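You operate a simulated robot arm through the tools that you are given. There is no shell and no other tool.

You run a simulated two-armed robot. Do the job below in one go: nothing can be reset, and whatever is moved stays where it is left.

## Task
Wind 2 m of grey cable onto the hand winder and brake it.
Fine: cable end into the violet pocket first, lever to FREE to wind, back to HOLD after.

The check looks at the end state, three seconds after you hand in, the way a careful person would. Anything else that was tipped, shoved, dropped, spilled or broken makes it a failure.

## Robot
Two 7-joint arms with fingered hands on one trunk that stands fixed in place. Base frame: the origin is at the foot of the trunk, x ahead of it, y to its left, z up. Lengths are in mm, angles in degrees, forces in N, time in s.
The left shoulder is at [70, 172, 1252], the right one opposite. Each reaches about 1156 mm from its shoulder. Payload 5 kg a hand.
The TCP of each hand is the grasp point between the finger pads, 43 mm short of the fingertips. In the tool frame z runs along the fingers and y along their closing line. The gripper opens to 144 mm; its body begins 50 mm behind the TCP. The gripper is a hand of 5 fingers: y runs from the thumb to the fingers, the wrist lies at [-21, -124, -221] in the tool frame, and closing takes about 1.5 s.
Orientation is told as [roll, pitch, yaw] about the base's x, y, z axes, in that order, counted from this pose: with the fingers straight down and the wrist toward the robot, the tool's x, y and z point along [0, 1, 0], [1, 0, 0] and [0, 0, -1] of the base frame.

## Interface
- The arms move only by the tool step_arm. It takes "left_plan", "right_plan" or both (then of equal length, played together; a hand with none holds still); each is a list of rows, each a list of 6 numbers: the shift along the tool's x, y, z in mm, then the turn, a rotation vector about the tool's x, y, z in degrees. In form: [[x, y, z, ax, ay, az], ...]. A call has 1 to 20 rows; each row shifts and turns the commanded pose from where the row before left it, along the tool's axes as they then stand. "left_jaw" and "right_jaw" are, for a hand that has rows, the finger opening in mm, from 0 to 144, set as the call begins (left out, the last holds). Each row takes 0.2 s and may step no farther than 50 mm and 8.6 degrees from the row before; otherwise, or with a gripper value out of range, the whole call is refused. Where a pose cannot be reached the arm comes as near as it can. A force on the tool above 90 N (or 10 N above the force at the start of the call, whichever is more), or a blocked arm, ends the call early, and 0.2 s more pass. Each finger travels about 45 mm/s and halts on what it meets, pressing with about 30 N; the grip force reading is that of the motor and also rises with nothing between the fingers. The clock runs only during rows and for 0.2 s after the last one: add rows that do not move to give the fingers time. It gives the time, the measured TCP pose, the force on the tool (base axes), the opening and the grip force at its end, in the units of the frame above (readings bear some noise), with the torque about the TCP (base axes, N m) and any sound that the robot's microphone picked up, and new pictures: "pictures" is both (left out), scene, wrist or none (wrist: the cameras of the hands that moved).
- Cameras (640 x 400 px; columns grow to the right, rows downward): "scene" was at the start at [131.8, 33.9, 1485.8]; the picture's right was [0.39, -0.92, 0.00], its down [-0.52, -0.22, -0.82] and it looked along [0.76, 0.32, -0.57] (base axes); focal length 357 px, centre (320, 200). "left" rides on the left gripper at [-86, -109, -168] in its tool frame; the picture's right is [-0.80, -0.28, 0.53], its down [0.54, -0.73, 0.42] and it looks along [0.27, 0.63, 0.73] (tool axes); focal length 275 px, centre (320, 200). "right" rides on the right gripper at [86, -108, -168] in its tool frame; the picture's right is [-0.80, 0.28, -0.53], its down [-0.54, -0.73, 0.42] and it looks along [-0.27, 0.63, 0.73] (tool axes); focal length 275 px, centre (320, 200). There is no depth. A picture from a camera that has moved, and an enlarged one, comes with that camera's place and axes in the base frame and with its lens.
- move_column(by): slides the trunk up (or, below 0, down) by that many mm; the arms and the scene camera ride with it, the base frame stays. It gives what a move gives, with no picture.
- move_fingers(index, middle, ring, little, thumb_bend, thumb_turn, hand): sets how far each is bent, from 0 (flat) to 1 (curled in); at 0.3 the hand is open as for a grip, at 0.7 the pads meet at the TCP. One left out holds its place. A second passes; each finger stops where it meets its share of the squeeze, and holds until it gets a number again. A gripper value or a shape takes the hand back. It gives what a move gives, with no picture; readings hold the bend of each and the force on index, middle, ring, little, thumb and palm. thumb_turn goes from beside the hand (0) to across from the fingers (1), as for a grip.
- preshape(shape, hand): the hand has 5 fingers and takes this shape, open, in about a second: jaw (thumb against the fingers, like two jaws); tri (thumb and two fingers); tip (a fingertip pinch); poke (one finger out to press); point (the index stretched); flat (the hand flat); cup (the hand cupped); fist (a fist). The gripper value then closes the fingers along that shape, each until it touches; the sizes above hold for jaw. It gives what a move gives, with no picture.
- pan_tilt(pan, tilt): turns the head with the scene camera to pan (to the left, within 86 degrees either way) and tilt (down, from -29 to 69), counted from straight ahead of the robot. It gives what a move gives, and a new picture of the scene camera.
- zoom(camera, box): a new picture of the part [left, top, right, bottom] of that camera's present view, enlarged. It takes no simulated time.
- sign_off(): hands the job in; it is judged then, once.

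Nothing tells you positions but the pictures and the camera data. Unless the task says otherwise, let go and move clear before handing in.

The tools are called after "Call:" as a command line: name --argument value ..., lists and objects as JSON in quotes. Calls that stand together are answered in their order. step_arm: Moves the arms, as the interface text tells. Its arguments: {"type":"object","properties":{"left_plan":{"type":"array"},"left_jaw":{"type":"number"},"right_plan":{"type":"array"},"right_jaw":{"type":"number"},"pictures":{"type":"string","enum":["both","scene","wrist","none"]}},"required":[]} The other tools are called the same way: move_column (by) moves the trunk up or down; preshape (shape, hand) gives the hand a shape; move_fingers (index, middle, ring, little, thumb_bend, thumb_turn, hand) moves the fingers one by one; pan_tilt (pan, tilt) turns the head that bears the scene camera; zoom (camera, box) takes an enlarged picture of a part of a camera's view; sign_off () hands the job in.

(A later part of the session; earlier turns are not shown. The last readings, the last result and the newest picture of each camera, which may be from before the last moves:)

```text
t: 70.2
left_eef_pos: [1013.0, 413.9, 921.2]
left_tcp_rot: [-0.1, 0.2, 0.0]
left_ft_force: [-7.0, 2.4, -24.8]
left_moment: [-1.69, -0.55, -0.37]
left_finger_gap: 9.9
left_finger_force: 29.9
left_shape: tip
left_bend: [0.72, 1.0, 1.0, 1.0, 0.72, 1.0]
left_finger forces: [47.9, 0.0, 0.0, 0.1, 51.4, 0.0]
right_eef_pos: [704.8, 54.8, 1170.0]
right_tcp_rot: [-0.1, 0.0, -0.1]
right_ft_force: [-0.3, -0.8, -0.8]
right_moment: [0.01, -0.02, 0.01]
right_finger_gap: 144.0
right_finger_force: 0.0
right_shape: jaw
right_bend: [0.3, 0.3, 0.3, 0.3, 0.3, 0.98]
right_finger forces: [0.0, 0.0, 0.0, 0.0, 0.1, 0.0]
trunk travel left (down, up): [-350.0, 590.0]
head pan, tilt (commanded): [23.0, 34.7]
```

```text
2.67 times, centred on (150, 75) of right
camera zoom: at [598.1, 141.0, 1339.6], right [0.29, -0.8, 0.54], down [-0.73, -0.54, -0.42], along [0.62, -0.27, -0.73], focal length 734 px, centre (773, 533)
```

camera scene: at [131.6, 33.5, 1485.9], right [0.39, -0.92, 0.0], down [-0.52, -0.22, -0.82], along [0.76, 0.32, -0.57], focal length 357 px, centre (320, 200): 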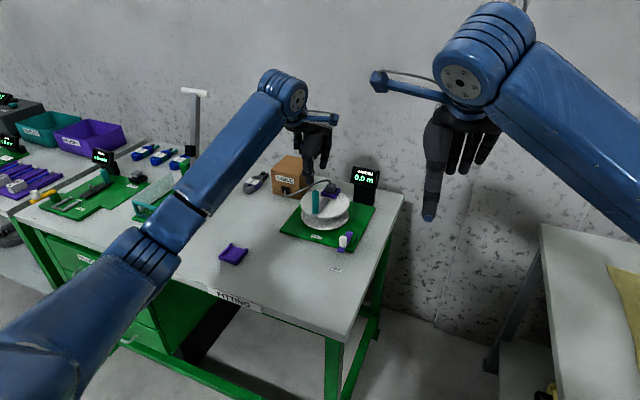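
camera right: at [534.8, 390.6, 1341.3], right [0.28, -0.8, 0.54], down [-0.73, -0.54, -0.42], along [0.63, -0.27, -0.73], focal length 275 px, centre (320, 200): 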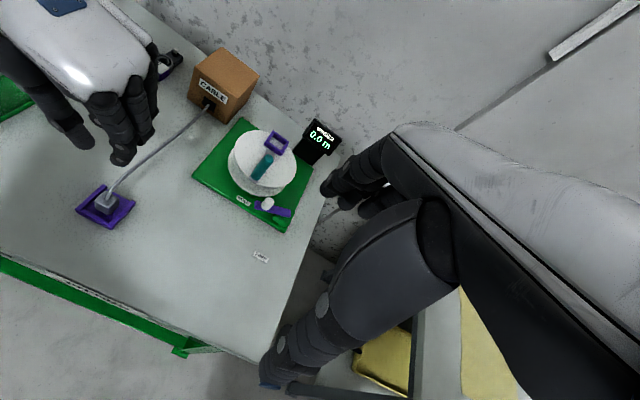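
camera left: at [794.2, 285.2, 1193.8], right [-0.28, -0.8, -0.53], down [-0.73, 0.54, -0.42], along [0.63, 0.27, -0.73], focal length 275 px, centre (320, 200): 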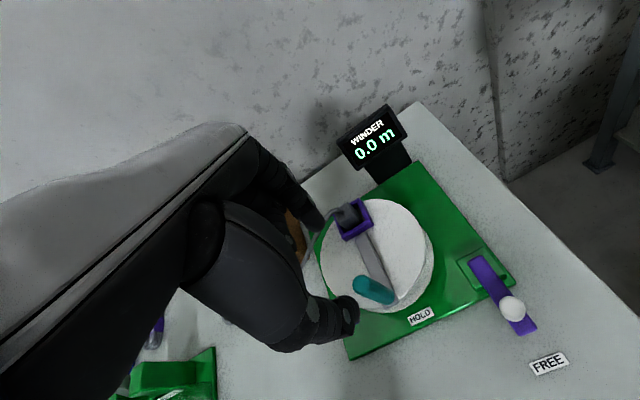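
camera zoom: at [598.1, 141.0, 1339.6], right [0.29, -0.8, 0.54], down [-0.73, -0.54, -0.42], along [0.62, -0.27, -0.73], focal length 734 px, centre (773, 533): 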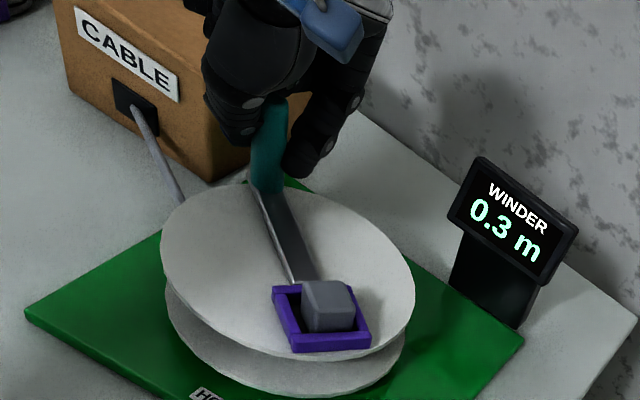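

The display reads 0.3 m. The pinch works, but the knob floats in the grip and the finger forces climb (about 50 N). A cleaner way is to push the knob from behind with closed fingertips on the same circle. I'll release, rise clear and close the fingers.

Call:
step_arm --left_plan '[[0, 0, 0, 0, 0, 0], [0, 0, 0, 0, 0, 0], [0, 0, 0, 0, 0, 0], [0, 0, 0, 0, 0, 0], [0, 0, 0, 0, 0, 0], [0, 0, -20, 0, 0, 0], [0, 0, -35, 0, 0, 0], [0, 0, -35, 0, 0, 0]]' --left_jaw 62 --pictures "none"

Call:
step_arm --left_plan '[[0, 0, 0, 0, 0, 0], [0, 0, 0, 0, 0, 0], [0, 0, 0, 0, 0, 0], [0, 0, 0, 0, 0, 0], [0, 0, 0, 0, 0, 0], [0, 0, 0, 0, 0, 0], [0, 0, 0, 0, 0, 0], [0, 0, 0, 0, 0, 0]]' --left_jaw 0 --pictures "none"

Call:
zoom --camera "left" --box '[240, 160, 440, 360]'

Call:
zoom --camera "scene" --box '[270, 100, 390, 240]'

Call:
zoom --camera "right" --box '[60, 0, 240, 150]'

```text
t: 72.0
left_eef_pos: [1011.8, 408.8, 1016.1]
left_tcp_rot: [0.1, 0.1, 0.0]
left_ft_force: [-0.3, -0.1, -0.9]
left_moment: [0.0, -0.05, -0.02]
left_finger_gap: 61.4
left_finger_force: 0.0
left_shape: tip
left_bend: [0.73, 0.98, 0.99, 0.99, 0.72, 1.0]
left_finger forces: [0.0, 0.1, 0.1, 0.1, 0.0, 0.0]
right_eef_pos: [703.6, 52.1, 1172.0]
right_tcp_rot: [-0.1, 0.0, 0.0]
right_ft_force: [-0.2, 0.5, -0.4]
right_moment: [0.04, 0.0, 0.01]
right_finger_gap: 144.3
right_finger_force: 0.0
right_shape: jaw
right_bend: [0.3, 0.3, 0.3, 0.3, 0.3, 0.98]
right_finger forces: [0.0, 0.1, 0.1, 0.1, 0.0, 0.1]
trunk travel left (down, up): [-350.0, 590.0]
head pan, tilt (commanded): [23.0, 34.7]
```

```text
t: 73.8
left_eef_pos: [1011.5, 409.2, 1016.0]
left_tcp_rot: [0.0, 0.0, -0.1]
left_ft_force: [-0.5, -0.3, 0.3]
left_moment: [0.01, -0.03, -0.03]
left_finger_gap: 0.0
left_finger_force: 29.6
left_shape: tip
left_bend: [0.7, 1.0, 1.0, 1.0, 0.59, 1.0]
left_finger forces: [0.1, 0.0, 0.0, 0.0, 0.0, 0.0]
right_eef_pos: [703.3, 53.2, 1171.9]
right_tcp_rot: [0.0, -0.1, 0.0]
right_ft_force: [0.4, 0.5, -0.1]
right_moment: [-0.01, 0.0, -0.02]
right_finger_gap: 143.9
right_finger_force: 0.1
right_shape: jaw
right_bend: [0.3, 0.3, 0.3, 0.3, 0.3, 0.98]
right_finger forces: [0.1, 0.1, 0.0, 0.0, 0.0, 0.1]
trunk travel left (down, up): [-350.0, 590.0]
head pan, tilt (commanded): [23.0, 34.7]
```

```text
2.00 times, centred on (340, 260) of left
camera zoom: at [903.8, 324.0, 1184.2], right [-0.28, -0.8, -0.53], down [-0.73, 0.54, -0.42], along [0.63, 0.27, -0.73], focal length 551 px, centre (280, 80)
```

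zoom: 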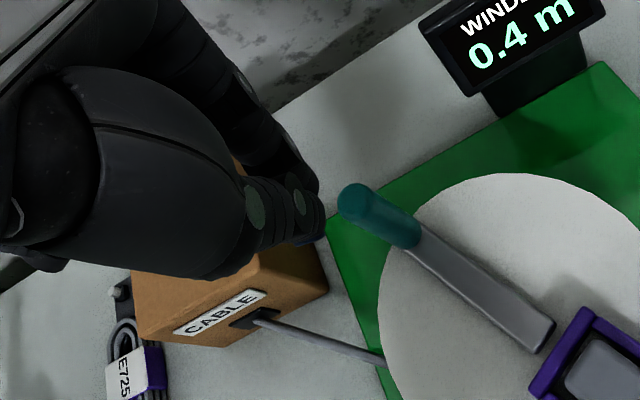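

```text
2.86 times, centred on (330, 170) of scene
camera zoom: at [132.1, 33.9, 1485.8], right [0.39, -0.92, 0.0], down [-0.52, -0.22, -0.82], along [0.76, 0.32, -0.57], focal length 1021 px, centre (291, 286)
```

zoom: 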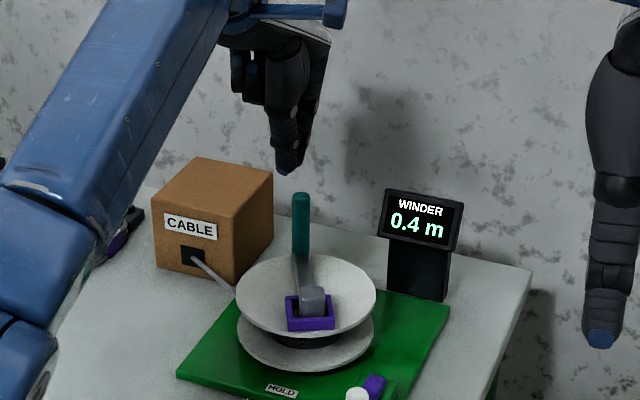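

```text
2.67 times, centred on (150, 75) of right
camera zoom: at [595.9, 138.6, 1341.1], right [0.28, -0.8, 0.53], down [-0.73, -0.54, -0.42], along [0.63, -0.27, -0.73], focal length 734 px, centre (773, 533)
```

zoom: 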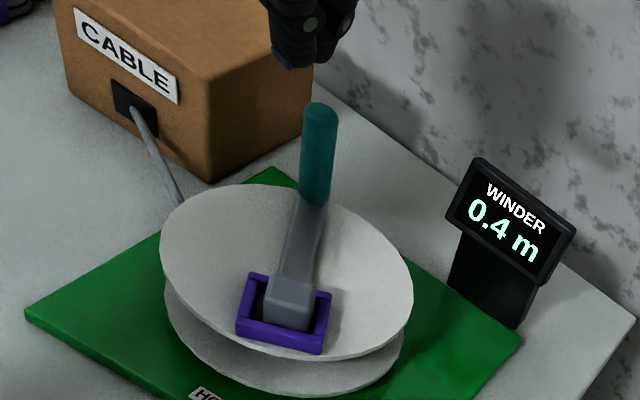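

The display shows 0.4 m with the crank at about 25°. That suggests roughly 0.9 m per turn, so about 2.2 turns in total. With clean views the crank centre fits (962, 371.5) and radius ≈66.5. I'll place the closed fingertips behind the knob and descend.

Call:
step_arm --left_plan '[[15.1, -9.3, 0, 0, 0, 0], [0, 0, 30, 0, 0, 0], [0, 0, 30, 0, 0, 0], [0, 0, 28, 0, 0, 0], [0, 0, 0, 0, 0, 0]]' --pictures "none"

Call:
zoom --camera "left" --box '[240, 160, 440, 360]'

Call:
zoom --camera "scene" --box '[270, 100, 390, 240]'

Call:
zoom --camera "right" --box '[60, 0, 240, 150]'

```text
t: 75.0
left_eef_pos: [1002.8, 425.5, 927.7]
left_tcp_rot: [0.0, 0.0, 0.0]
left_ft_force: [-0.9, 0.4, -1.2]
left_moment: [0.0, 0.04, 0.01]
left_finger_gap: 0.3
left_finger_force: 30.1
left_shape: tip
left_bend: [0.7, 1.0, 1.0, 1.0, 0.59, 1.0]
left_finger forces: [0.6, 0.1, 0.1, 0.0, 0.1, 0.0]
right_eef_pos: [703.3, 52.9, 1172.9]
right_tcp_rot: [0.0, 0.0, -0.1]
right_ft_force: [0.4, -0.9, 0.1]
right_moment: [0.02, 0.01, 0.02]
right_finger_gap: 143.9
right_finger_force: 0.0
right_shape: jaw
right_bend: [0.3, 0.3, 0.3, 0.3, 0.3, 0.98]
right_finger forces: [0.0, 0.1, 0.0, 0.0, 0.0, 0.0]
trunk travel left (down, up): [-350.0, 590.0]
head pan, tilt (commanded): [23.0, 34.7]
```

```text
2.00 times, centred on (340, 260) of left
camera zoom: at [894.8, 340.1, 1095.8], right [-0.28, -0.8, -0.53], down [-0.73, 0.54, -0.42], along [0.63, 0.27, -0.73], focal length 551 px, centre (280, 80)
```

zoom: 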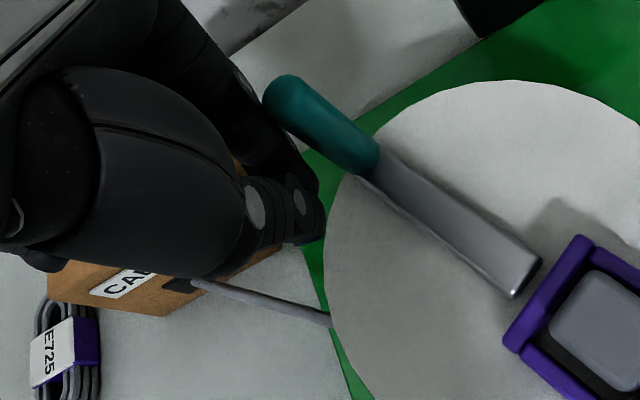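

```text
2.86 times, centred on (330, 170) of scene
camera zoom: at [132.0, 33.5, 1485.8], right [0.39, -0.92, 0.0], down [-0.52, -0.22, -0.82], along [0.76, 0.32, -0.57], focal length 1021 px, centre (291, 286)
```

zoom: 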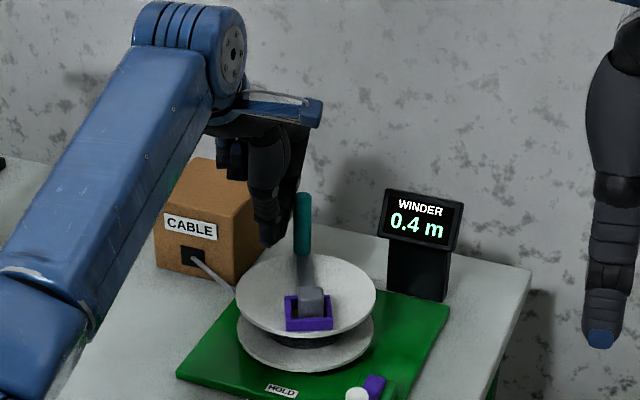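

```text
2.67 times, centred on (150, 75) of right
camera zoom: at [595.8, 138.3, 1341.2], right [0.28, -0.8, 0.53], down [-0.73, -0.54, -0.42], along [0.63, -0.27, -0.73], focal length 734 px, centre (773, 533)
```

zoom: 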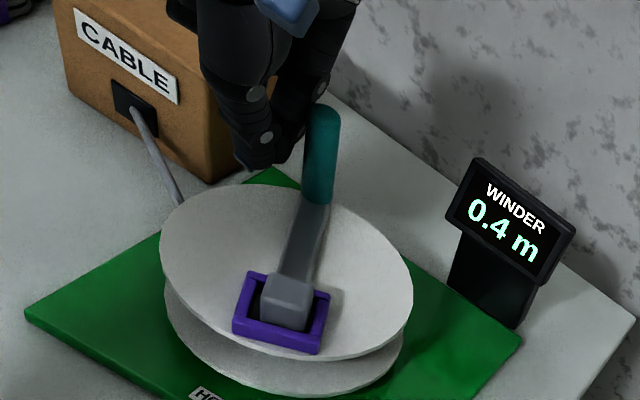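

The closed fingertips are right behind the knob. Pushing the first 60° clockwise.

Call:
step_arm --left_plan '[[-11.6, 12.9, 0, 0, 0, 0], [-14.6, 9.5, 0, 0, 0, 0], [-16.5, 5.4, 0, 0, 0, 0], [-17.3, 0.9, 0, 0, 0, 0], [0, 0, 0, 0, 0, 0]]' --pictures "none"

Call:
zoom --camera "left" --box '[240, 160, 440, 360]'

Call:
zoom --camera "scene" --box '[270, 100, 390, 240]'

Call:
zoom --camera "right" --box '[60, 0, 240, 150]'

```text
t: 76.2
left_eef_pos: [1033.2, 367.3, 928.5]
left_tcp_rot: [-0.1, 0.0, 0.0]
left_ft_force: [-0.1, 0.7, 0.0]
left_moment: [0.01, -0.01, 0.01]
left_finger_gap: 0.0
left_finger_force: 29.5
left_shape: tip
left_bend: [0.7, 1.0, 1.0, 1.0, 0.59, 1.0]
left_finger forces: [0.1, 0.1, 0.1, 0.1, 0.0, 0.0]
right_eef_pos: [703.5, 54.0, 1170.6]
right_tcp_rot: [0.0, -0.1, 0.0]
right_ft_force: [0.0, 0.8, 0.5]
right_moment: [-0.02, -0.02, -0.03]
right_finger_gap: 144.0
right_finger_force: 0.1
right_shape: jaw
right_bend: [0.3, 0.3, 0.3, 0.3, 0.3, 0.98]
right_finger forces: [0.0, 0.1, 0.0, 0.0, 0.0, 0.0]
trunk travel left (down, up): [-350.0, 590.0]
head pan, tilt (commanded): [23.0, 34.7]
```

```text
2.00 times, centred on (340, 260) of left
camera zoom: at [924.7, 282.0, 1096.4], right [-0.28, -0.8, -0.53], down [-0.73, 0.54, -0.42], along [0.63, 0.27, -0.73], focal length 551 px, centre (280, 80)
```

zoom: 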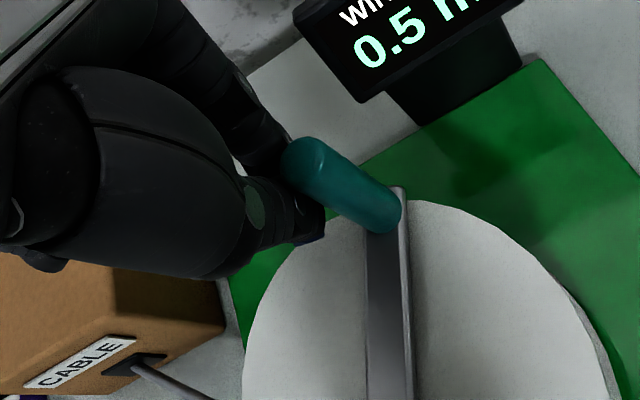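

```text
2.86 times, centred on (330, 170) of scene
camera zoom: at [132.0, 34.4, 1485.8], right [0.39, -0.92, 0.0], down [-0.52, -0.22, -0.82], along [0.76, 0.32, -0.57], focal length 1021 px, centre (291, 286)
```

zoom: 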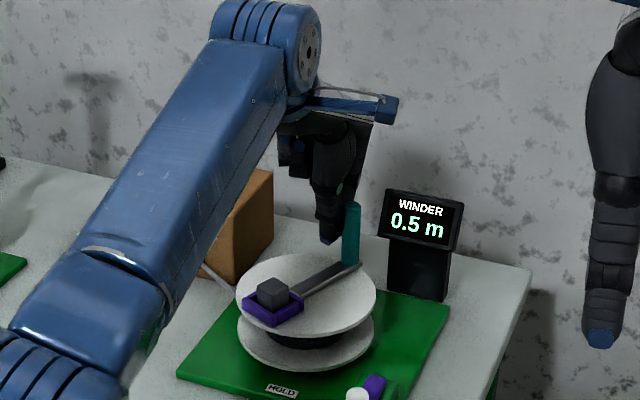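

```text
2.67 times, centred on (150, 75) of right
camera zoom: at [595.8, 139.0, 1341.1], right [0.28, -0.8, 0.53], down [-0.73, -0.54, -0.42], along [0.63, -0.27, -0.73], focal length 734 px, centre (773, 533)
```

zoom: 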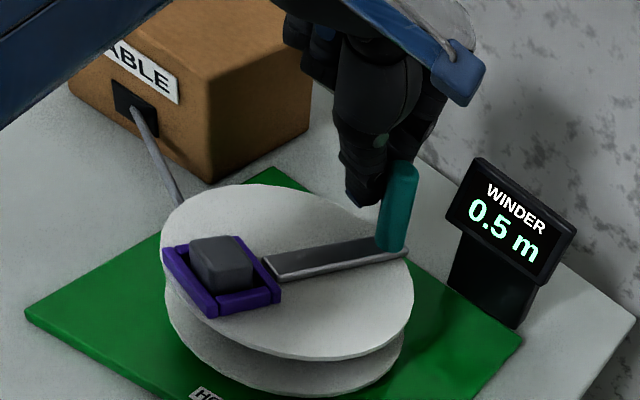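

Pushing works smoothly with under 1 N of force, and the display shows 0.5 m. Continuing round.

Call:
step_arm --left_plan '[[-17.0, -3.6, 0, 0, 0, 0], [-15.5, -7.9, 0, 0, 0, 0], [-12.9, -11.6, 0, 0, 0, 0], [-9.45, -14.56, 0, 0, 0, 0], [-5.4, -16.5, 0, 0, 0, 0], [0, 0, 0, 0, 0, 0]]' --pictures "none"

Call:
zoom --camera "left" --box '[240, 160, 440, 360]'

Call:
zoom --camera "right" --box '[60, 0, 240, 150]'

```text
t: 77.6
left_eef_pos: [980.3, 305.3, 925.8]
left_tcp_rot: [-0.1, 0.0, 0.1]
left_ft_force: [-0.4, 1.0, 0.3]
left_moment: [-0.01, 0.04, 0.0]
left_finger_gap: 0.0
left_finger_force: 30.3
left_shape: tip
left_bend: [0.7, 1.0, 1.0, 1.0, 0.59, 1.0]
left_finger forces: [0.0, 0.0, 0.0, 0.0, 0.1, 0.1]
right_eef_pos: [703.5, 53.4, 1172.0]
right_tcp_rot: [-0.1, 0.1, 0.0]
right_ft_force: [1.0, -0.1, 0.3]
right_moment: [0.02, 0.02, 0.02]
right_finger_gap: 143.9
right_finger_force: 0.1
right_shape: jaw
right_bend: [0.3, 0.3, 0.3, 0.3, 0.3, 0.98]
right_finger forces: [0.0, 0.0, 0.0, 0.0, 0.0, 0.0]
trunk travel left (down, up): [-350.0, 590.0]
head pan, tilt (commanded): [23.0, 34.7]
```

```text
2.00 times, centred on (340, 260) of left
camera zoom: at [870.4, 219.9, 1094.3], right [-0.28, -0.8, -0.53], down [-0.73, 0.54, -0.42], along [0.63, 0.27, -0.73], focal length 551 px, centre (280, 80)
```

zoom: 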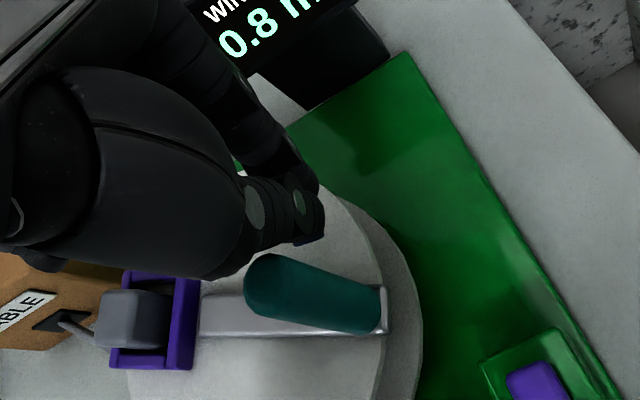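

```text
2.67 times, centred on (150, 75) of right
camera zoom: at [596.1, 138.3, 1341.0], right [0.28, -0.8, 0.53], down [-0.73, -0.54, -0.42], along [0.63, -0.27, -0.73], focal length 734 px, centre (773, 533)
```

zoom: 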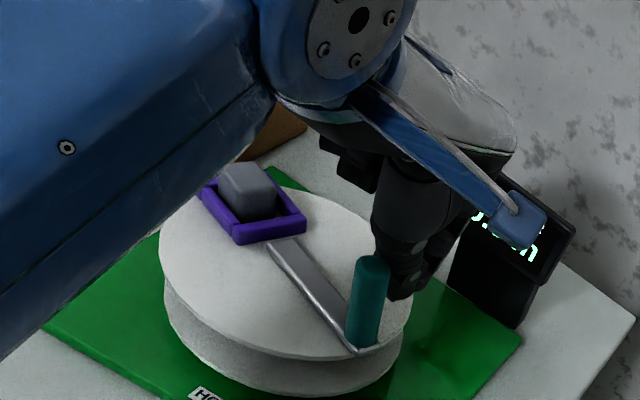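

0.8 m. Continuing round the near side.

Call:
step_arm --left_plan '[[-0.9, -17.3, 0, 0, 0, 0], [3.6, -17.0, 0, 0, 0, 0], [7.9, -15.5, 0, 0, 0, 0], [11.6, -12.9, 0, 0, 0, 0], [14.56, -9.45, 0, 0, 0, 0], [16.5, -5.4, 0, 0, 0, 0], [0, 0, 0, 0, 0, 0]]' --pictures "none"

Call:
zoom --camera "left" --box '[240, 160, 440, 360]'

Call:
zoom --camera "right" --box '[60, 0, 240, 150]'

Call:
zoom --camera "scene" --box '[270, 100, 390, 240]'

```text
t: 79.2
left_eef_pos: [899.6, 359.5, 930.0]
left_tcp_rot: [0.1, 0.0, 0.1]
left_ft_force: [0.3, -0.6, -0.6]
left_moment: [0.03, 0.04, -0.02]
left_finger_gap: 0.0
left_finger_force: 30.2
left_shape: tip
left_bend: [0.7, 1.0, 1.0, 1.0, 0.59, 1.0]
left_finger forces: [0.1, 0.1, 0.0, 0.0, 0.0, 0.0]
right_eef_pos: [703.4, 53.1, 1171.3]
right_tcp_rot: [0.0, -0.1, 0.0]
right_ft_force: [0.3, 0.2, 0.2]
right_moment: [-0.01, 0.02, -0.02]
right_finger_gap: 144.1
right_finger_force: 0.1
right_shape: jaw
right_bend: [0.3, 0.3, 0.3, 0.3, 0.3, 0.98]
right_finger forces: [0.0, 0.1, 0.1, 0.0, 0.1, 0.0]
trunk travel left (down, up): [-350.0, 590.0]
head pan, tilt (commanded): [23.0, 34.7]
```

```text
2.00 times, centred on (340, 260) of left
camera zoom: at [792.1, 273.3, 1096.9], right [-0.28, -0.8, -0.53], down [-0.73, 0.54, -0.42], along [0.63, 0.27, -0.73], focal length 551 px, centre (280, 80)
```

zoom: 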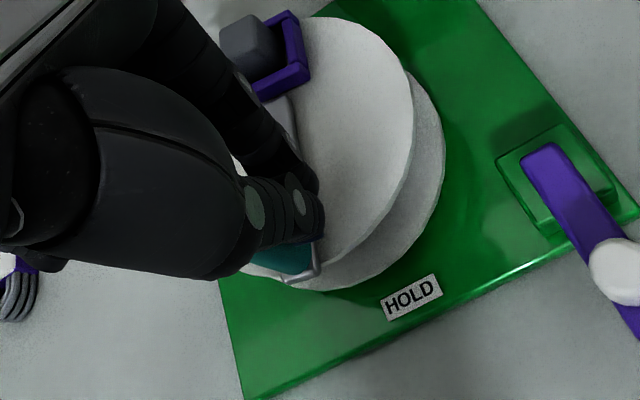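

```text
2.67 times, centred on (150, 75) of right
camera zoom: at [595.9, 138.2, 1341.1], right [0.28, -0.8, 0.53], down [-0.73, -0.54, -0.42], along [0.63, -0.27, -0.73], focal length 734 px, centre (773, 533)
```

zoom: 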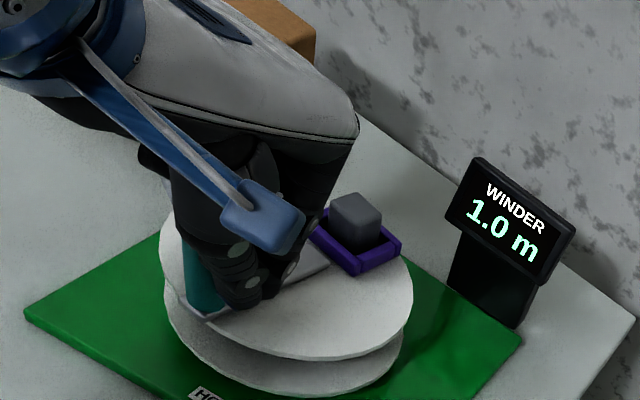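

```text
2.86 times, centred on (330, 170) of scene
camera zoom: at [132.1, 33.4, 1485.8], right [0.39, -0.92, 0.0], down [-0.52, -0.22, -0.82], along [0.76, 0.32, -0.57], focal length 1021 px, centre (291, 286)
```

zoom: 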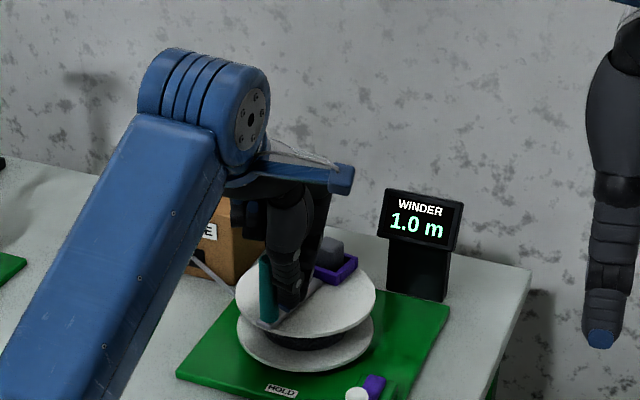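

1.0 m after just over one turn, right on schedule. Continuing the second turn.

Call:
step_arm --left_plan '[[17.3, -0.9, 0, 0, 0, 0], [17.0, 3.6, 0, 0, 0, 0], [15.5, 7.9, 0, 0, 0, 0], [12.9, 11.6, 0, 0, 0, 0], [9.45, 14.56, 0, 0, 0, 0], [5.4, 16.5, 0, 0, 0, 0], [0, 0, 0, 0, 0, 0]]' --pictures "none"

Call:
zoom --camera "left" --box '[240, 160, 440, 360]'

Call:
zoom --camera "right" --box '[60, 0, 240, 150]'

```text
t: 80.8
left_eef_pos: [952.5, 425.4, 933.8]
left_tcp_rot: [-0.2, -0.2, -0.5]
left_ft_force: [-13.3, -61.7, 12.7]
left_moment: [0.35, -0.44, -1.18]
left_finger_gap: 0.0
left_finger_force: 30.0
left_shape: tip
left_bend: [0.7, 0.98, 1.0, 1.0, 0.58, 1.0]
left_finger forces: [58.3, 16.6, 0.1, 0.0, 0.0, 0.0]
right_eef_pos: [700.8, 47.6, 1174.1]
right_tcp_rot: [0.2, -0.1, -0.1]
right_ft_force: [0.3, 0.7, -0.8]
right_moment: [-0.02, 0.0, 0.02]
right_finger_gap: 144.1
right_finger_force: 0.1
right_shape: jaw
right_bend: [0.3, 0.3, 0.3, 0.3, 0.3, 0.98]
right_finger forces: [0.1, 0.0, 0.0, 0.0, 0.0, 0.1]
trunk travel left (down, up): [-350.0, 590.0]
head pan, tilt (commanded): [23.0, 34.7]
```

```text
2.00 times, centred on (340, 260) of left
camera zoom: at [843.6, 341.1, 1102.1], right [-0.29, -0.8, -0.53], down [-0.72, 0.55, -0.43], along [0.63, 0.26, -0.73], focal length 551 px, centre (280, 80)
```

zoom: 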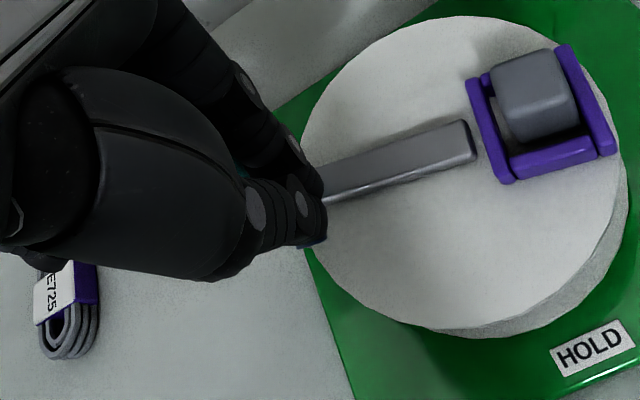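

```text
2.67 times, centred on (150, 75) of right
camera zoom: at [592.5, 132.3, 1343.6], right [0.28, -0.8, 0.53], down [-0.72, -0.54, -0.43], along [0.63, -0.26, -0.73], focal length 734 px, centre (773, 533)
```

zoom: 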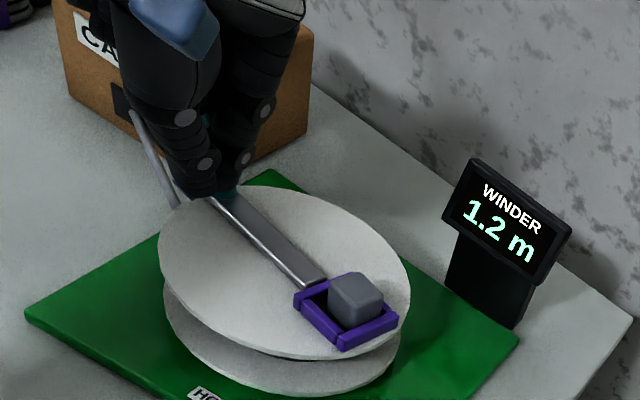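

The side force jumped to 62 N: the curled middle finger is catching the knob's upper part in this quadrant. I'll back off inward, raise the hand 20 mm so only the fingertips engage, and look.

Call:
step_arm --left_plan '[[-6, -1, 0, 0, 0, 0], [-6, -2, 0, 0, 0, 0], [0, 0, -10, 0, 0, 0], [0, 0, -10, 0, 0, 0], [0, 0, 0, 0, 0, 0]]' --pictures "none"

Call:
zoom --camera "left" --box '[240, 160, 440, 360]'

Call:
zoom --camera "right" --box '[60, 0, 240, 150]'

Call:
zoom --camera "scene" --box '[270, 100, 390, 240]'

```text
t: 82.0
left_eef_pos: [950.7, 424.3, 948.3]
left_tcp_rot: [0.1, 0.0, -0.1]
left_ft_force: [-0.1, 0.1, 0.5]
left_moment: [0.01, 0.04, -0.02]
left_finger_gap: 0.0
left_finger_force: 29.9
left_shape: tip
left_bend: [0.7, 1.0, 1.0, 1.0, 0.59, 1.0]
left_finger forces: [0.0, 0.0, 0.1, 0.1, 0.0, 0.0]
right_eef_pos: [704.1, 50.4, 1170.9]
right_tcp_rot: [-0.1, 0.1, -0.3]
right_ft_force: [0.8, -0.1, -0.2]
right_moment: [0.07, 0.04, 0.03]
right_finger_gap: 144.1
right_finger_force: 0.0
right_shape: jaw
right_bend: [0.3, 0.3, 0.3, 0.3, 0.3, 0.98]
right_finger forces: [0.0, 0.0, 0.0, 0.0, 0.1, 0.0]
trunk travel left (down, up): [-350.0, 590.0]
head pan, tilt (commanded): [23.0, 34.7]
```

```text
2.00 times, centred on (340, 260) of left
camera zoom: at [842.9, 338.0, 1117.0], right [-0.28, -0.8, -0.54], down [-0.73, 0.54, -0.42], along [0.63, 0.27, -0.73], focal length 551 px, centre (280, 80)
```

zoom: 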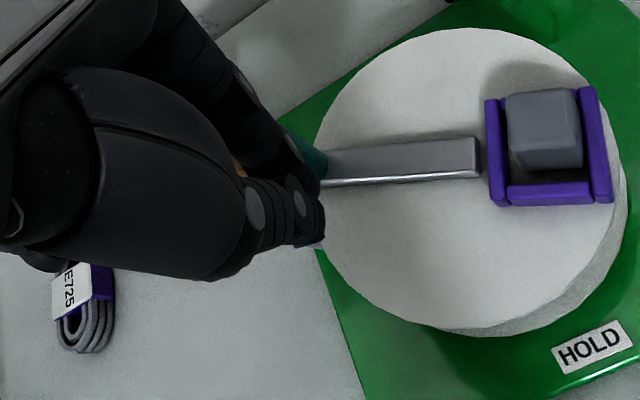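

```text
2.67 times, centred on (150, 75) of right
camera zoom: at [596.6, 136.1, 1340.9], right [0.28, -0.8, 0.53], down [-0.73, -0.54, -0.42], along [0.63, -0.27, -0.73], focal length 734 px, centre (773, 533)
```

zoom: 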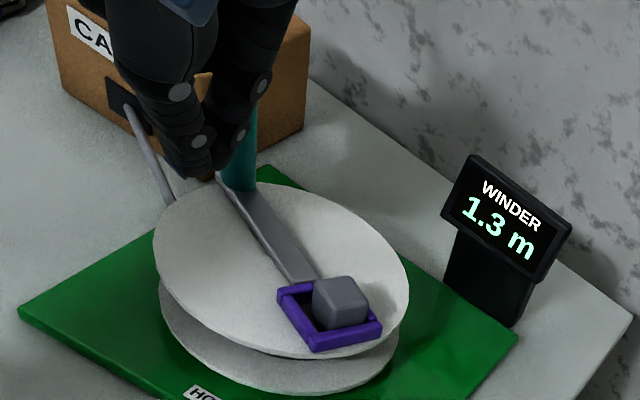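

```text
2.86 times, centred on (330, 170) of scene
camera zoom: at [132.2, 33.7, 1485.8], right [0.39, -0.92, 0.0], down [-0.52, -0.22, -0.82], along [0.76, 0.32, -0.57], focal length 1021 px, centre (291, 286)
```

zoom: 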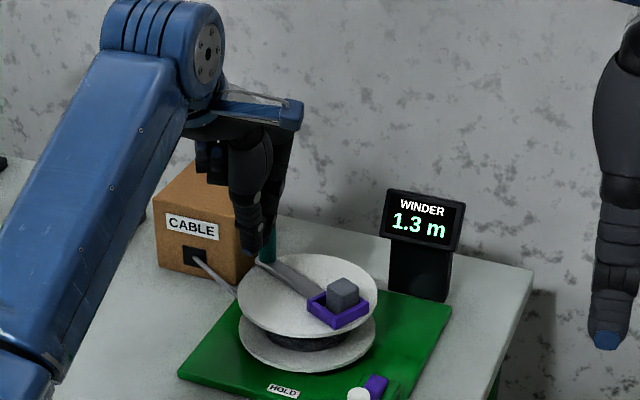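

Clear now; the display shows 1.3 m with the crank at about 61°. Resuming the push at the higher hand level.

Call:
step_arm --left_plan '[[11.5, 18.4, 0, 0, 0, 0], [-3.5, 17.0, 0, 0, 0, 0], [-7.8, 15.5, 0, 0, 0, 0], [-11.5, 13.0, 0, 0, 0, 0], [0, 0, 0, 0, 0, 0]]' --pictures "none"

Call:
zoom --camera "left" --box '[240, 160, 440, 360]'

Call:
zoom --camera "right" --box '[60, 0, 240, 150]'

```text
t: 83.2
left_eef_pos: [1014.6, 413.5, 950.0]
left_tcp_rot: [0.1, 0.0, 0.0]
left_ft_force: [0.6, -0.4, -0.5]
left_moment: [-0.02, 0.0, 0.0]
left_finger_gap: 0.0
left_finger_force: 29.4
left_shape: tip
left_bend: [0.7, 1.0, 1.0, 1.0, 0.59, 1.0]
left_finger forces: [0.1, 0.0, 0.1, 0.0, 0.0, 0.0]
right_eef_pos: [704.2, 54.6, 1172.2]
right_tcp_rot: [-0.1, 0.0, 0.0]
right_ft_force: [0.1, 0.0, -0.2]
right_moment: [0.0, -0.01, -0.04]
right_finger_gap: 144.0
right_finger_force: 0.0
right_shape: jaw
right_bend: [0.3, 0.3, 0.3, 0.3, 0.3, 0.98]
right_finger forces: [0.0, 0.0, 0.0, 0.0, 0.1, 0.0]
trunk travel left (down, up): [-350.0, 590.0]
head pan, tilt (commanded): [23.0, 34.7]
```

```text
2.00 times, centred on (340, 260) of left
camera zoom: at [906.4, 326.8, 1117.1], right [-0.28, -0.8, -0.53], down [-0.73, 0.54, -0.42], along [0.63, 0.27, -0.73], focal length 551 px, centre (280, 80)
```

zoom: 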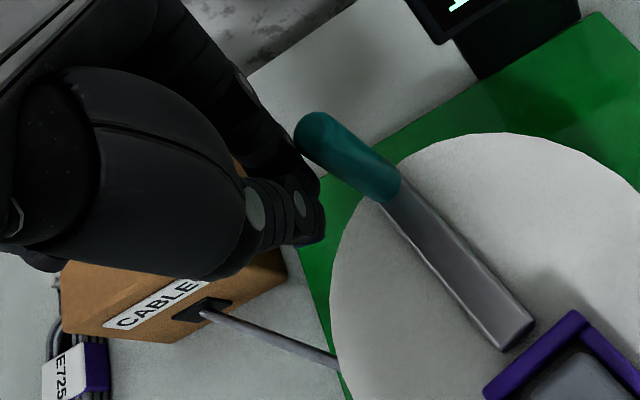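

```text
2.67 times, centred on (150, 75) of right
camera zoom: at [595.6, 139.0, 1341.2], right [0.28, -0.8, 0.53], down [-0.73, -0.54, -0.42], along [0.63, -0.27, -0.73], focal length 734 px, centre (773, 533)
```

zoom: 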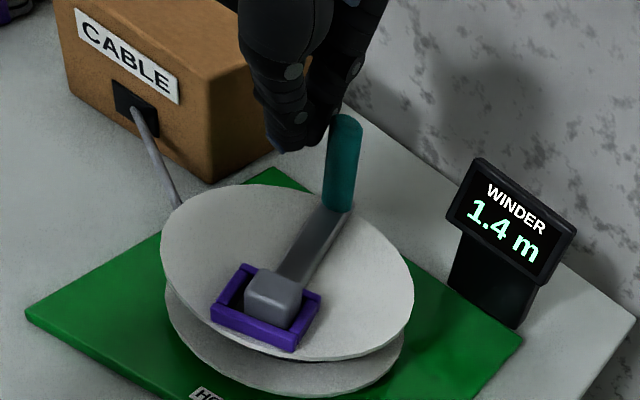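

1.4 m, no side force. Continuing round the far side.

Call:
step_arm --left_plan '[[-14.5, 9.6, 0, 0, 0, 0], [-16.5, 5.5, 0, 0, 0, 0], [-17.3, 1.1, 0, 0, 0, 0], [-17.0, -3.5, 0, 0, 0, 0], [-15.5, -7.8, 0, 0, 0, 0], [-13.0, -11.5, 0, 0, 0, 0], [-9.6, -14.5, 0, 0, 0, 0], [0, 0, 0, 0, 0, 0]]' --pictures "none"

Call:
zoom --camera "left" --box '[240, 100, 440, 360]'

Call:
zoom --camera "right" --box '[60, 0, 240, 150]'

Call:
zoom --camera "scene" --box '[270, 100, 390, 240]'

```text
t: 85.0
left_eef_pos: [991.3, 310.2, 949.0]
left_tcp_rot: [0.0, -0.1, 0.1]
left_ft_force: [-0.4, 0.5, -0.2]
left_moment: [-0.02, 0.0, -0.01]
left_finger_gap: 0.2
left_finger_force: 30.3
left_shape: tip
left_bend: [0.7, 1.0, 1.0, 1.0, 0.59, 1.0]
left_finger forces: [0.1, 0.0, 0.0, 0.1, 0.0, 0.1]
right_eef_pos: [704.0, 53.3, 1172.4]
right_tcp_rot: [0.1, 0.0, -0.1]
right_ft_force: [0.0, 0.1, 0.7]
right_moment: [0.02, -0.05, 0.02]
right_finger_gap: 144.1
right_finger_force: 0.1
right_shape: jaw
right_bend: [0.3, 0.3, 0.3, 0.3, 0.3, 0.98]
right_finger forces: [0.0, 0.1, 0.1, 0.0, 0.0, 0.0]
trunk travel left (down, up): [-350.0, 590.0]
head pan, tilt (commanded): [23.0, 34.7]
```

```text
1.54 times, centred on (340, 230) of left
camera zoom: at [884.8, 223.8, 1117.3], right [-0.28, -0.8, -0.53], down [-0.73, 0.54, -0.42], along [0.63, 0.27, -0.73], focal length 424 px, centre (289, 154)
```

zoom: 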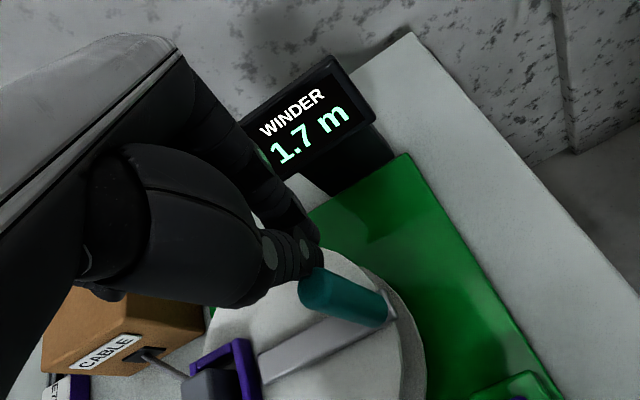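

```text
2.67 times, centred on (150, 75) of right
camera zoom: at [596.1, 138.5, 1341.0], right [0.28, -0.8, 0.53], down [-0.73, -0.54, -0.42], along [0.63, -0.27, -0.73], focal length 734 px, centre (773, 533)
```

zoom: 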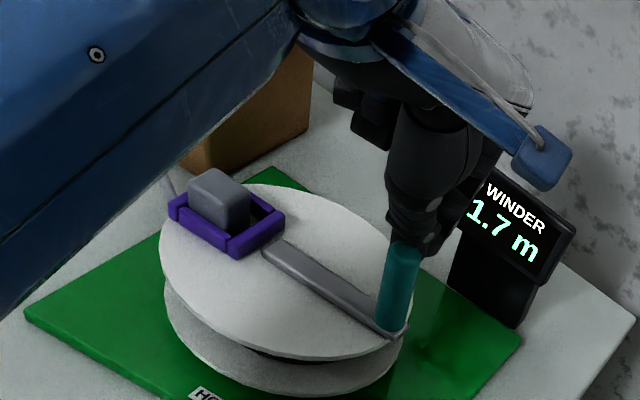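

```text
2.86 times, centred on (330, 170) of scene
camera zoom: at [132.3, 33.8, 1485.8], right [0.39, -0.92, 0.0], down [-0.52, -0.22, -0.82], along [0.76, 0.32, -0.57], focal length 1021 px, centre (291, 286)
```

zoom: 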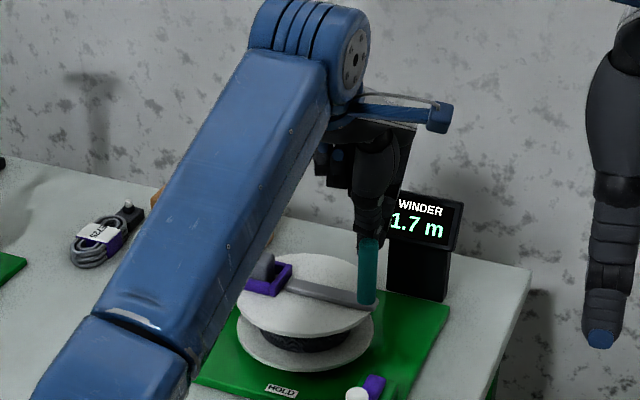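

1.7 m. I'll advance another 75° and then finish in small steps.

Call:
step_arm --left_plan '[[-5.5, -16.5, 0, 0, 0, 0], [-1.1, -17.3, 0, 0, 0, 0], [3.5, -17.0, 0, 0, 0, 0], [7.8, -15.5, 0, 0, 0, 0], [11.5, -13.0, 0, 0, 0, 0], [0, 0, 0, 0, 0, 0]]' --pictures "none"

Call:
zoom --camera "left" --box '[240, 160, 440, 360]'

Call:
zoom --camera "right" --box '[60, 0, 240, 150]'

Call:
zoom --camera "scene" --box '[270, 100, 390, 240]'

```text
t: 86.4
left_eef_pos: [913.3, 327.1, 946.4]
left_tcp_rot: [-0.1, 0.0, 0.1]
left_ft_force: [0.2, -0.6, -1.0]
left_moment: [0.02, 0.05, 0.02]
left_finger_gap: 0.0
left_finger_force: 29.6
left_shape: tip
left_bend: [0.7, 1.0, 1.0, 1.0, 0.59, 1.0]
left_finger forces: [0.0, 0.1, 0.1, 0.0, 0.1, 0.0]
right_eef_pos: [704.3, 53.5, 1172.3]
right_tcp_rot: [0.0, -0.1, 0.0]
right_ft_force: [-0.8, 0.3, 0.9]
right_moment: [0.0, -0.04, 0.0]
right_finger_gap: 144.1
right_finger_force: 0.1
right_shape: jaw
right_bend: [0.3, 0.3, 0.3, 0.3, 0.3, 0.98]
right_finger forces: [0.0, 0.0, 0.1, 0.0, 0.0, 0.1]
trunk travel left (down, up): [-350.0, 590.0]
head pan, tilt (commanded): [23.0, 34.7]
```

```text
2.00 times, centred on (340, 260) of left
camera zoom: at [805.7, 241.2, 1115.4], right [-0.28, -0.8, -0.53], down [-0.73, 0.54, -0.42], along [0.63, 0.27, -0.73], focal length 551 px, centre (280, 80)
```

zoom: 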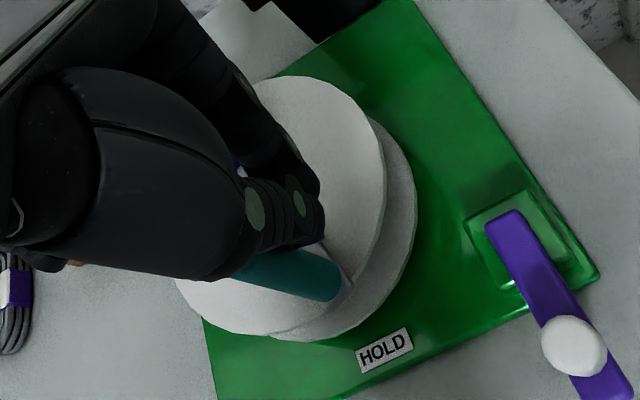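

```text
2.67 times, centred on (150, 75) of right
camera zoom: at [596.1, 138.2, 1341.1], right [0.28, -0.8, 0.53], down [-0.73, -0.54, -0.42], along [0.63, -0.27, -0.73], focal length 734 px, centre (773, 533)
```

zoom: 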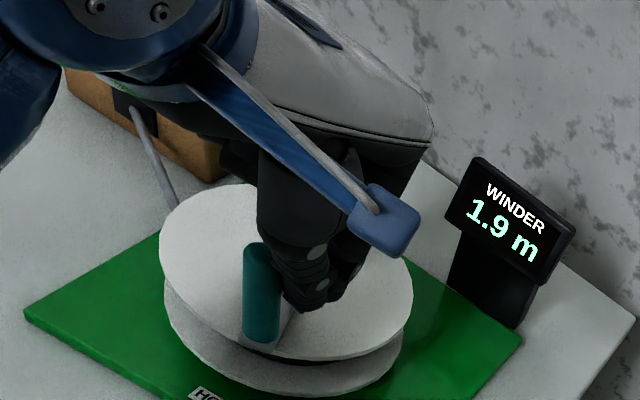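

```text
2.86 times, centred on (330, 170) of scene
camera zoom: at [132.3, 33.4, 1485.8], right [0.39, -0.92, 0.0], down [-0.52, -0.22, -0.82], along [0.76, 0.32, -0.57], focal length 1021 px, centre (291, 286)
```

zoom: 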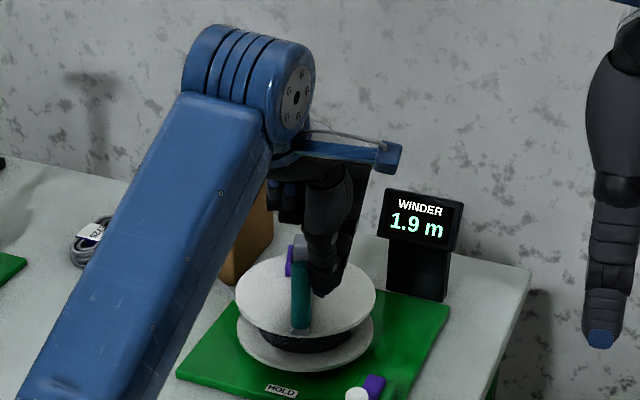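

1.9 m. Now small steps.

Call:
step_arm --left_plan '[[7.4, -5.2, 0, 0, 0, 0], [7.4, -4.3, 0, 0, 0, 0], [8.2, -3.0, 0, 0, 0, 0], [0, 0, 0, 0, 0, 0], [0, 0, 0, 0, 0, 0]]' --pictures "none"

Call:
zoom --camera "scene" --box '[270, 100, 390, 240]'

```text
t: 87.6
left_eef_pos: [901.3, 349.0, 948.4]
left_tcp_rot: [0.0, 0.0, 0.1]
left_ft_force: [0.1, 0.3, -0.6]
left_moment: [-0.01, -0.02, 0.0]
left_finger_gap: 0.0
left_finger_force: 29.6
left_shape: tip
left_bend: [0.7, 1.0, 1.0, 1.0, 0.59, 1.0]
left_finger forces: [0.0, 0.1, 0.0, 0.0, 0.0, 0.0]
right_eef_pos: [703.9, 53.3, 1171.8]
right_tcp_rot: [0.1, -0.1, 0.0]
right_ft_force: [-0.1, 0.1, 0.5]
right_moment: [-0.01, 0.03, 0.01]
right_finger_gap: 144.2
right_finger_force: 0.0
right_shape: jaw
right_bend: [0.3, 0.3, 0.3, 0.3, 0.3, 0.98]
right_finger forces: [0.0, 0.0, 0.0, 0.0, 0.0, 0.1]
trunk travel left (down, up): [-350.0, 590.0]
head pan, tilt (commanded): [23.0, 34.7]
```

```text
2.86 times, centred on (330, 170) of scene
camera zoom: at [132.0, 33.9, 1485.8], right [0.39, -0.92, 0.0], down [-0.52, -0.22, -0.82], along [0.76, 0.32, -0.57], focal length 1021 px, centre (291, 286)
```

zoom: 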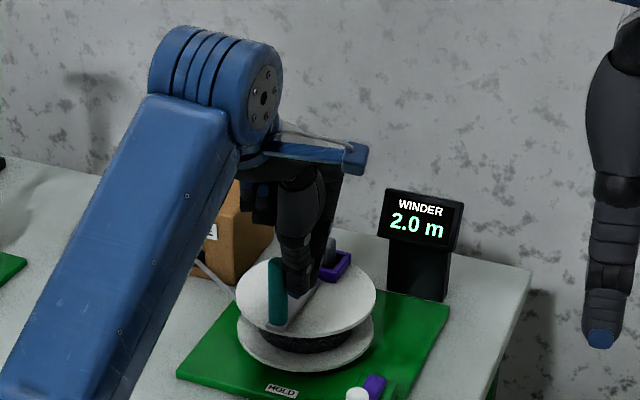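

The display reads 2.0 m. Before stopping I want to judge how centred that is, so I'll compare the crank angle with its start and look at the plug and cable.

Call:
zoom --camera "scene" --box '[270, 120, 380, 240]'

Call:
zoom --camera "right" --box '[60, 0, 240, 150]'

Call:
zoom --camera "left" --box '[240, 160, 440, 360]'

```text
3.33 times, centred on (325, 180) of scene
camera zoom: at [132.0, 33.9, 1485.8], right [0.39, -0.92, 0.0], down [-0.52, -0.22, -0.82], along [0.76, 0.32, -0.57], focal length 1191 px, centre (303, 267)
```

zoom: 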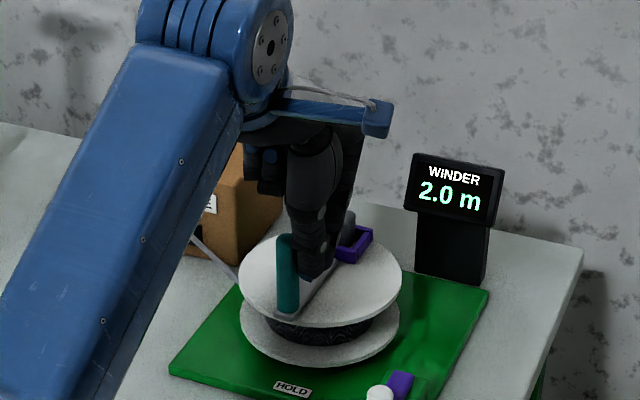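

```text
2.67 times, centred on (150, 75) of right
camera zoom: at [595.8, 138.7, 1341.1], right [0.28, -0.8, 0.53], down [-0.73, -0.54, -0.42], along [0.63, -0.27, -0.73], focal length 734 px, centre (773, 533)
```

zoom: 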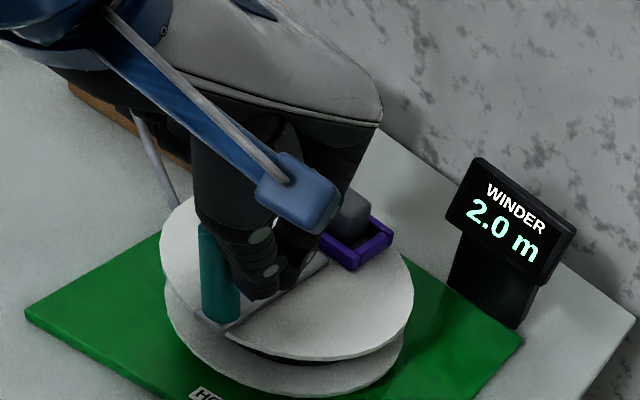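

```text
2.00 times, centred on (340, 260) of left
camera zoom: at [793.1, 263.5, 1115.9], right [-0.28, -0.8, -0.53], down [-0.73, 0.54, -0.42], along [0.63, 0.27, -0.73], focal length 551 px, centre (280, 80)
```

zoom: 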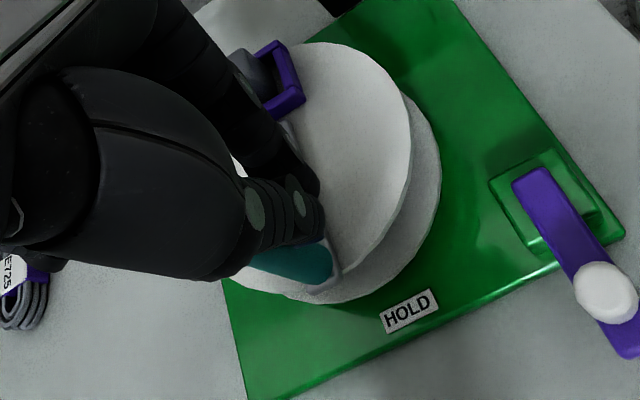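

The crank is almost exactly back at its start angle after two turns. The earlier readings suggest about 0.975 m per turn, so I may only just be over 1.95. I'll nudge about 11° further to centre it and confirm it still reads 2.0.

Call:
step_arm --left_plan '[[6.2, -1.8, 0, 0, 0, 0], [6.3, -1.0, 0, 0, 0, 0], [0, 0, 0, 0, 0, 0], [0, 0, 0, 0, 0, 0]]' --pictures "none"

Call:
zoom --camera "right" --box '[60, 0, 240, 150]'

Call:
zoom --camera "scene" --box '[270, 120, 380, 240]'

```text
t: 88.6
left_eef_pos: [898.7, 362.6, 948.4]
left_tcp_rot: [0.0, 0.0, 0.0]
left_ft_force: [0.1, -1.1, -0.5]
left_moment: [-0.05, 0.02, 0.01]
left_finger_gap: 0.2
left_finger_force: 30.0
left_shape: tip
left_bend: [0.7, 1.0, 1.0, 1.0, 0.59, 1.0]
left_finger forces: [0.0, 0.0, 0.0, 0.0, 0.0, 0.1]
right_eef_pos: [704.1, 53.8, 1171.9]
right_tcp_rot: [0.0, 0.0, 0.0]
right_ft_force: [0.7, 0.2, -0.3]
right_moment: [0.02, 0.01, 0.0]
right_finger_gap: 143.9
right_finger_force: 0.2
right_shape: jaw
right_bend: [0.3, 0.3, 0.3, 0.3, 0.3, 0.98]
right_finger forces: [0.0, 0.0, 0.1, 0.1, 0.0, 0.0]
trunk travel left (down, up): [-350.0, 590.0]
head pan, tilt (commanded): [23.0, 34.7]
```

```text
2.67 times, centred on (150, 75) of right
camera zoom: at [595.8, 138.7, 1341.1], right [0.28, -0.8, 0.53], down [-0.73, -0.54, -0.42], along [0.63, -0.27, -0.73], focal length 734 px, centre (773, 533)
```

zoom: 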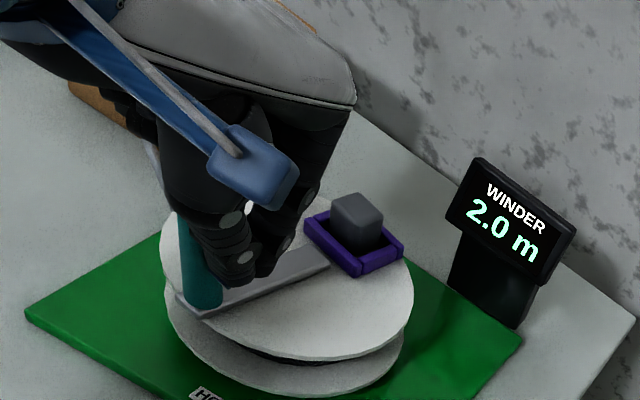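

```text
3.33 times, centred on (325, 180) of scene
camera zoom: at [132.0, 34.0, 1485.8], right [0.39, -0.92, 0.0], down [-0.52, -0.22, -0.82], along [0.76, 0.32, -0.57], focal length 1191 px, centre (303, 267)
```

zoom: 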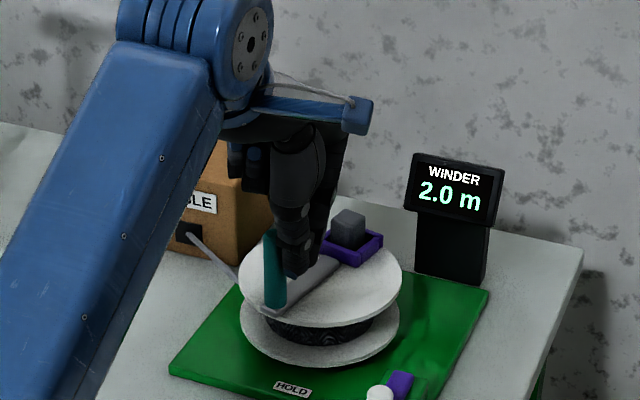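

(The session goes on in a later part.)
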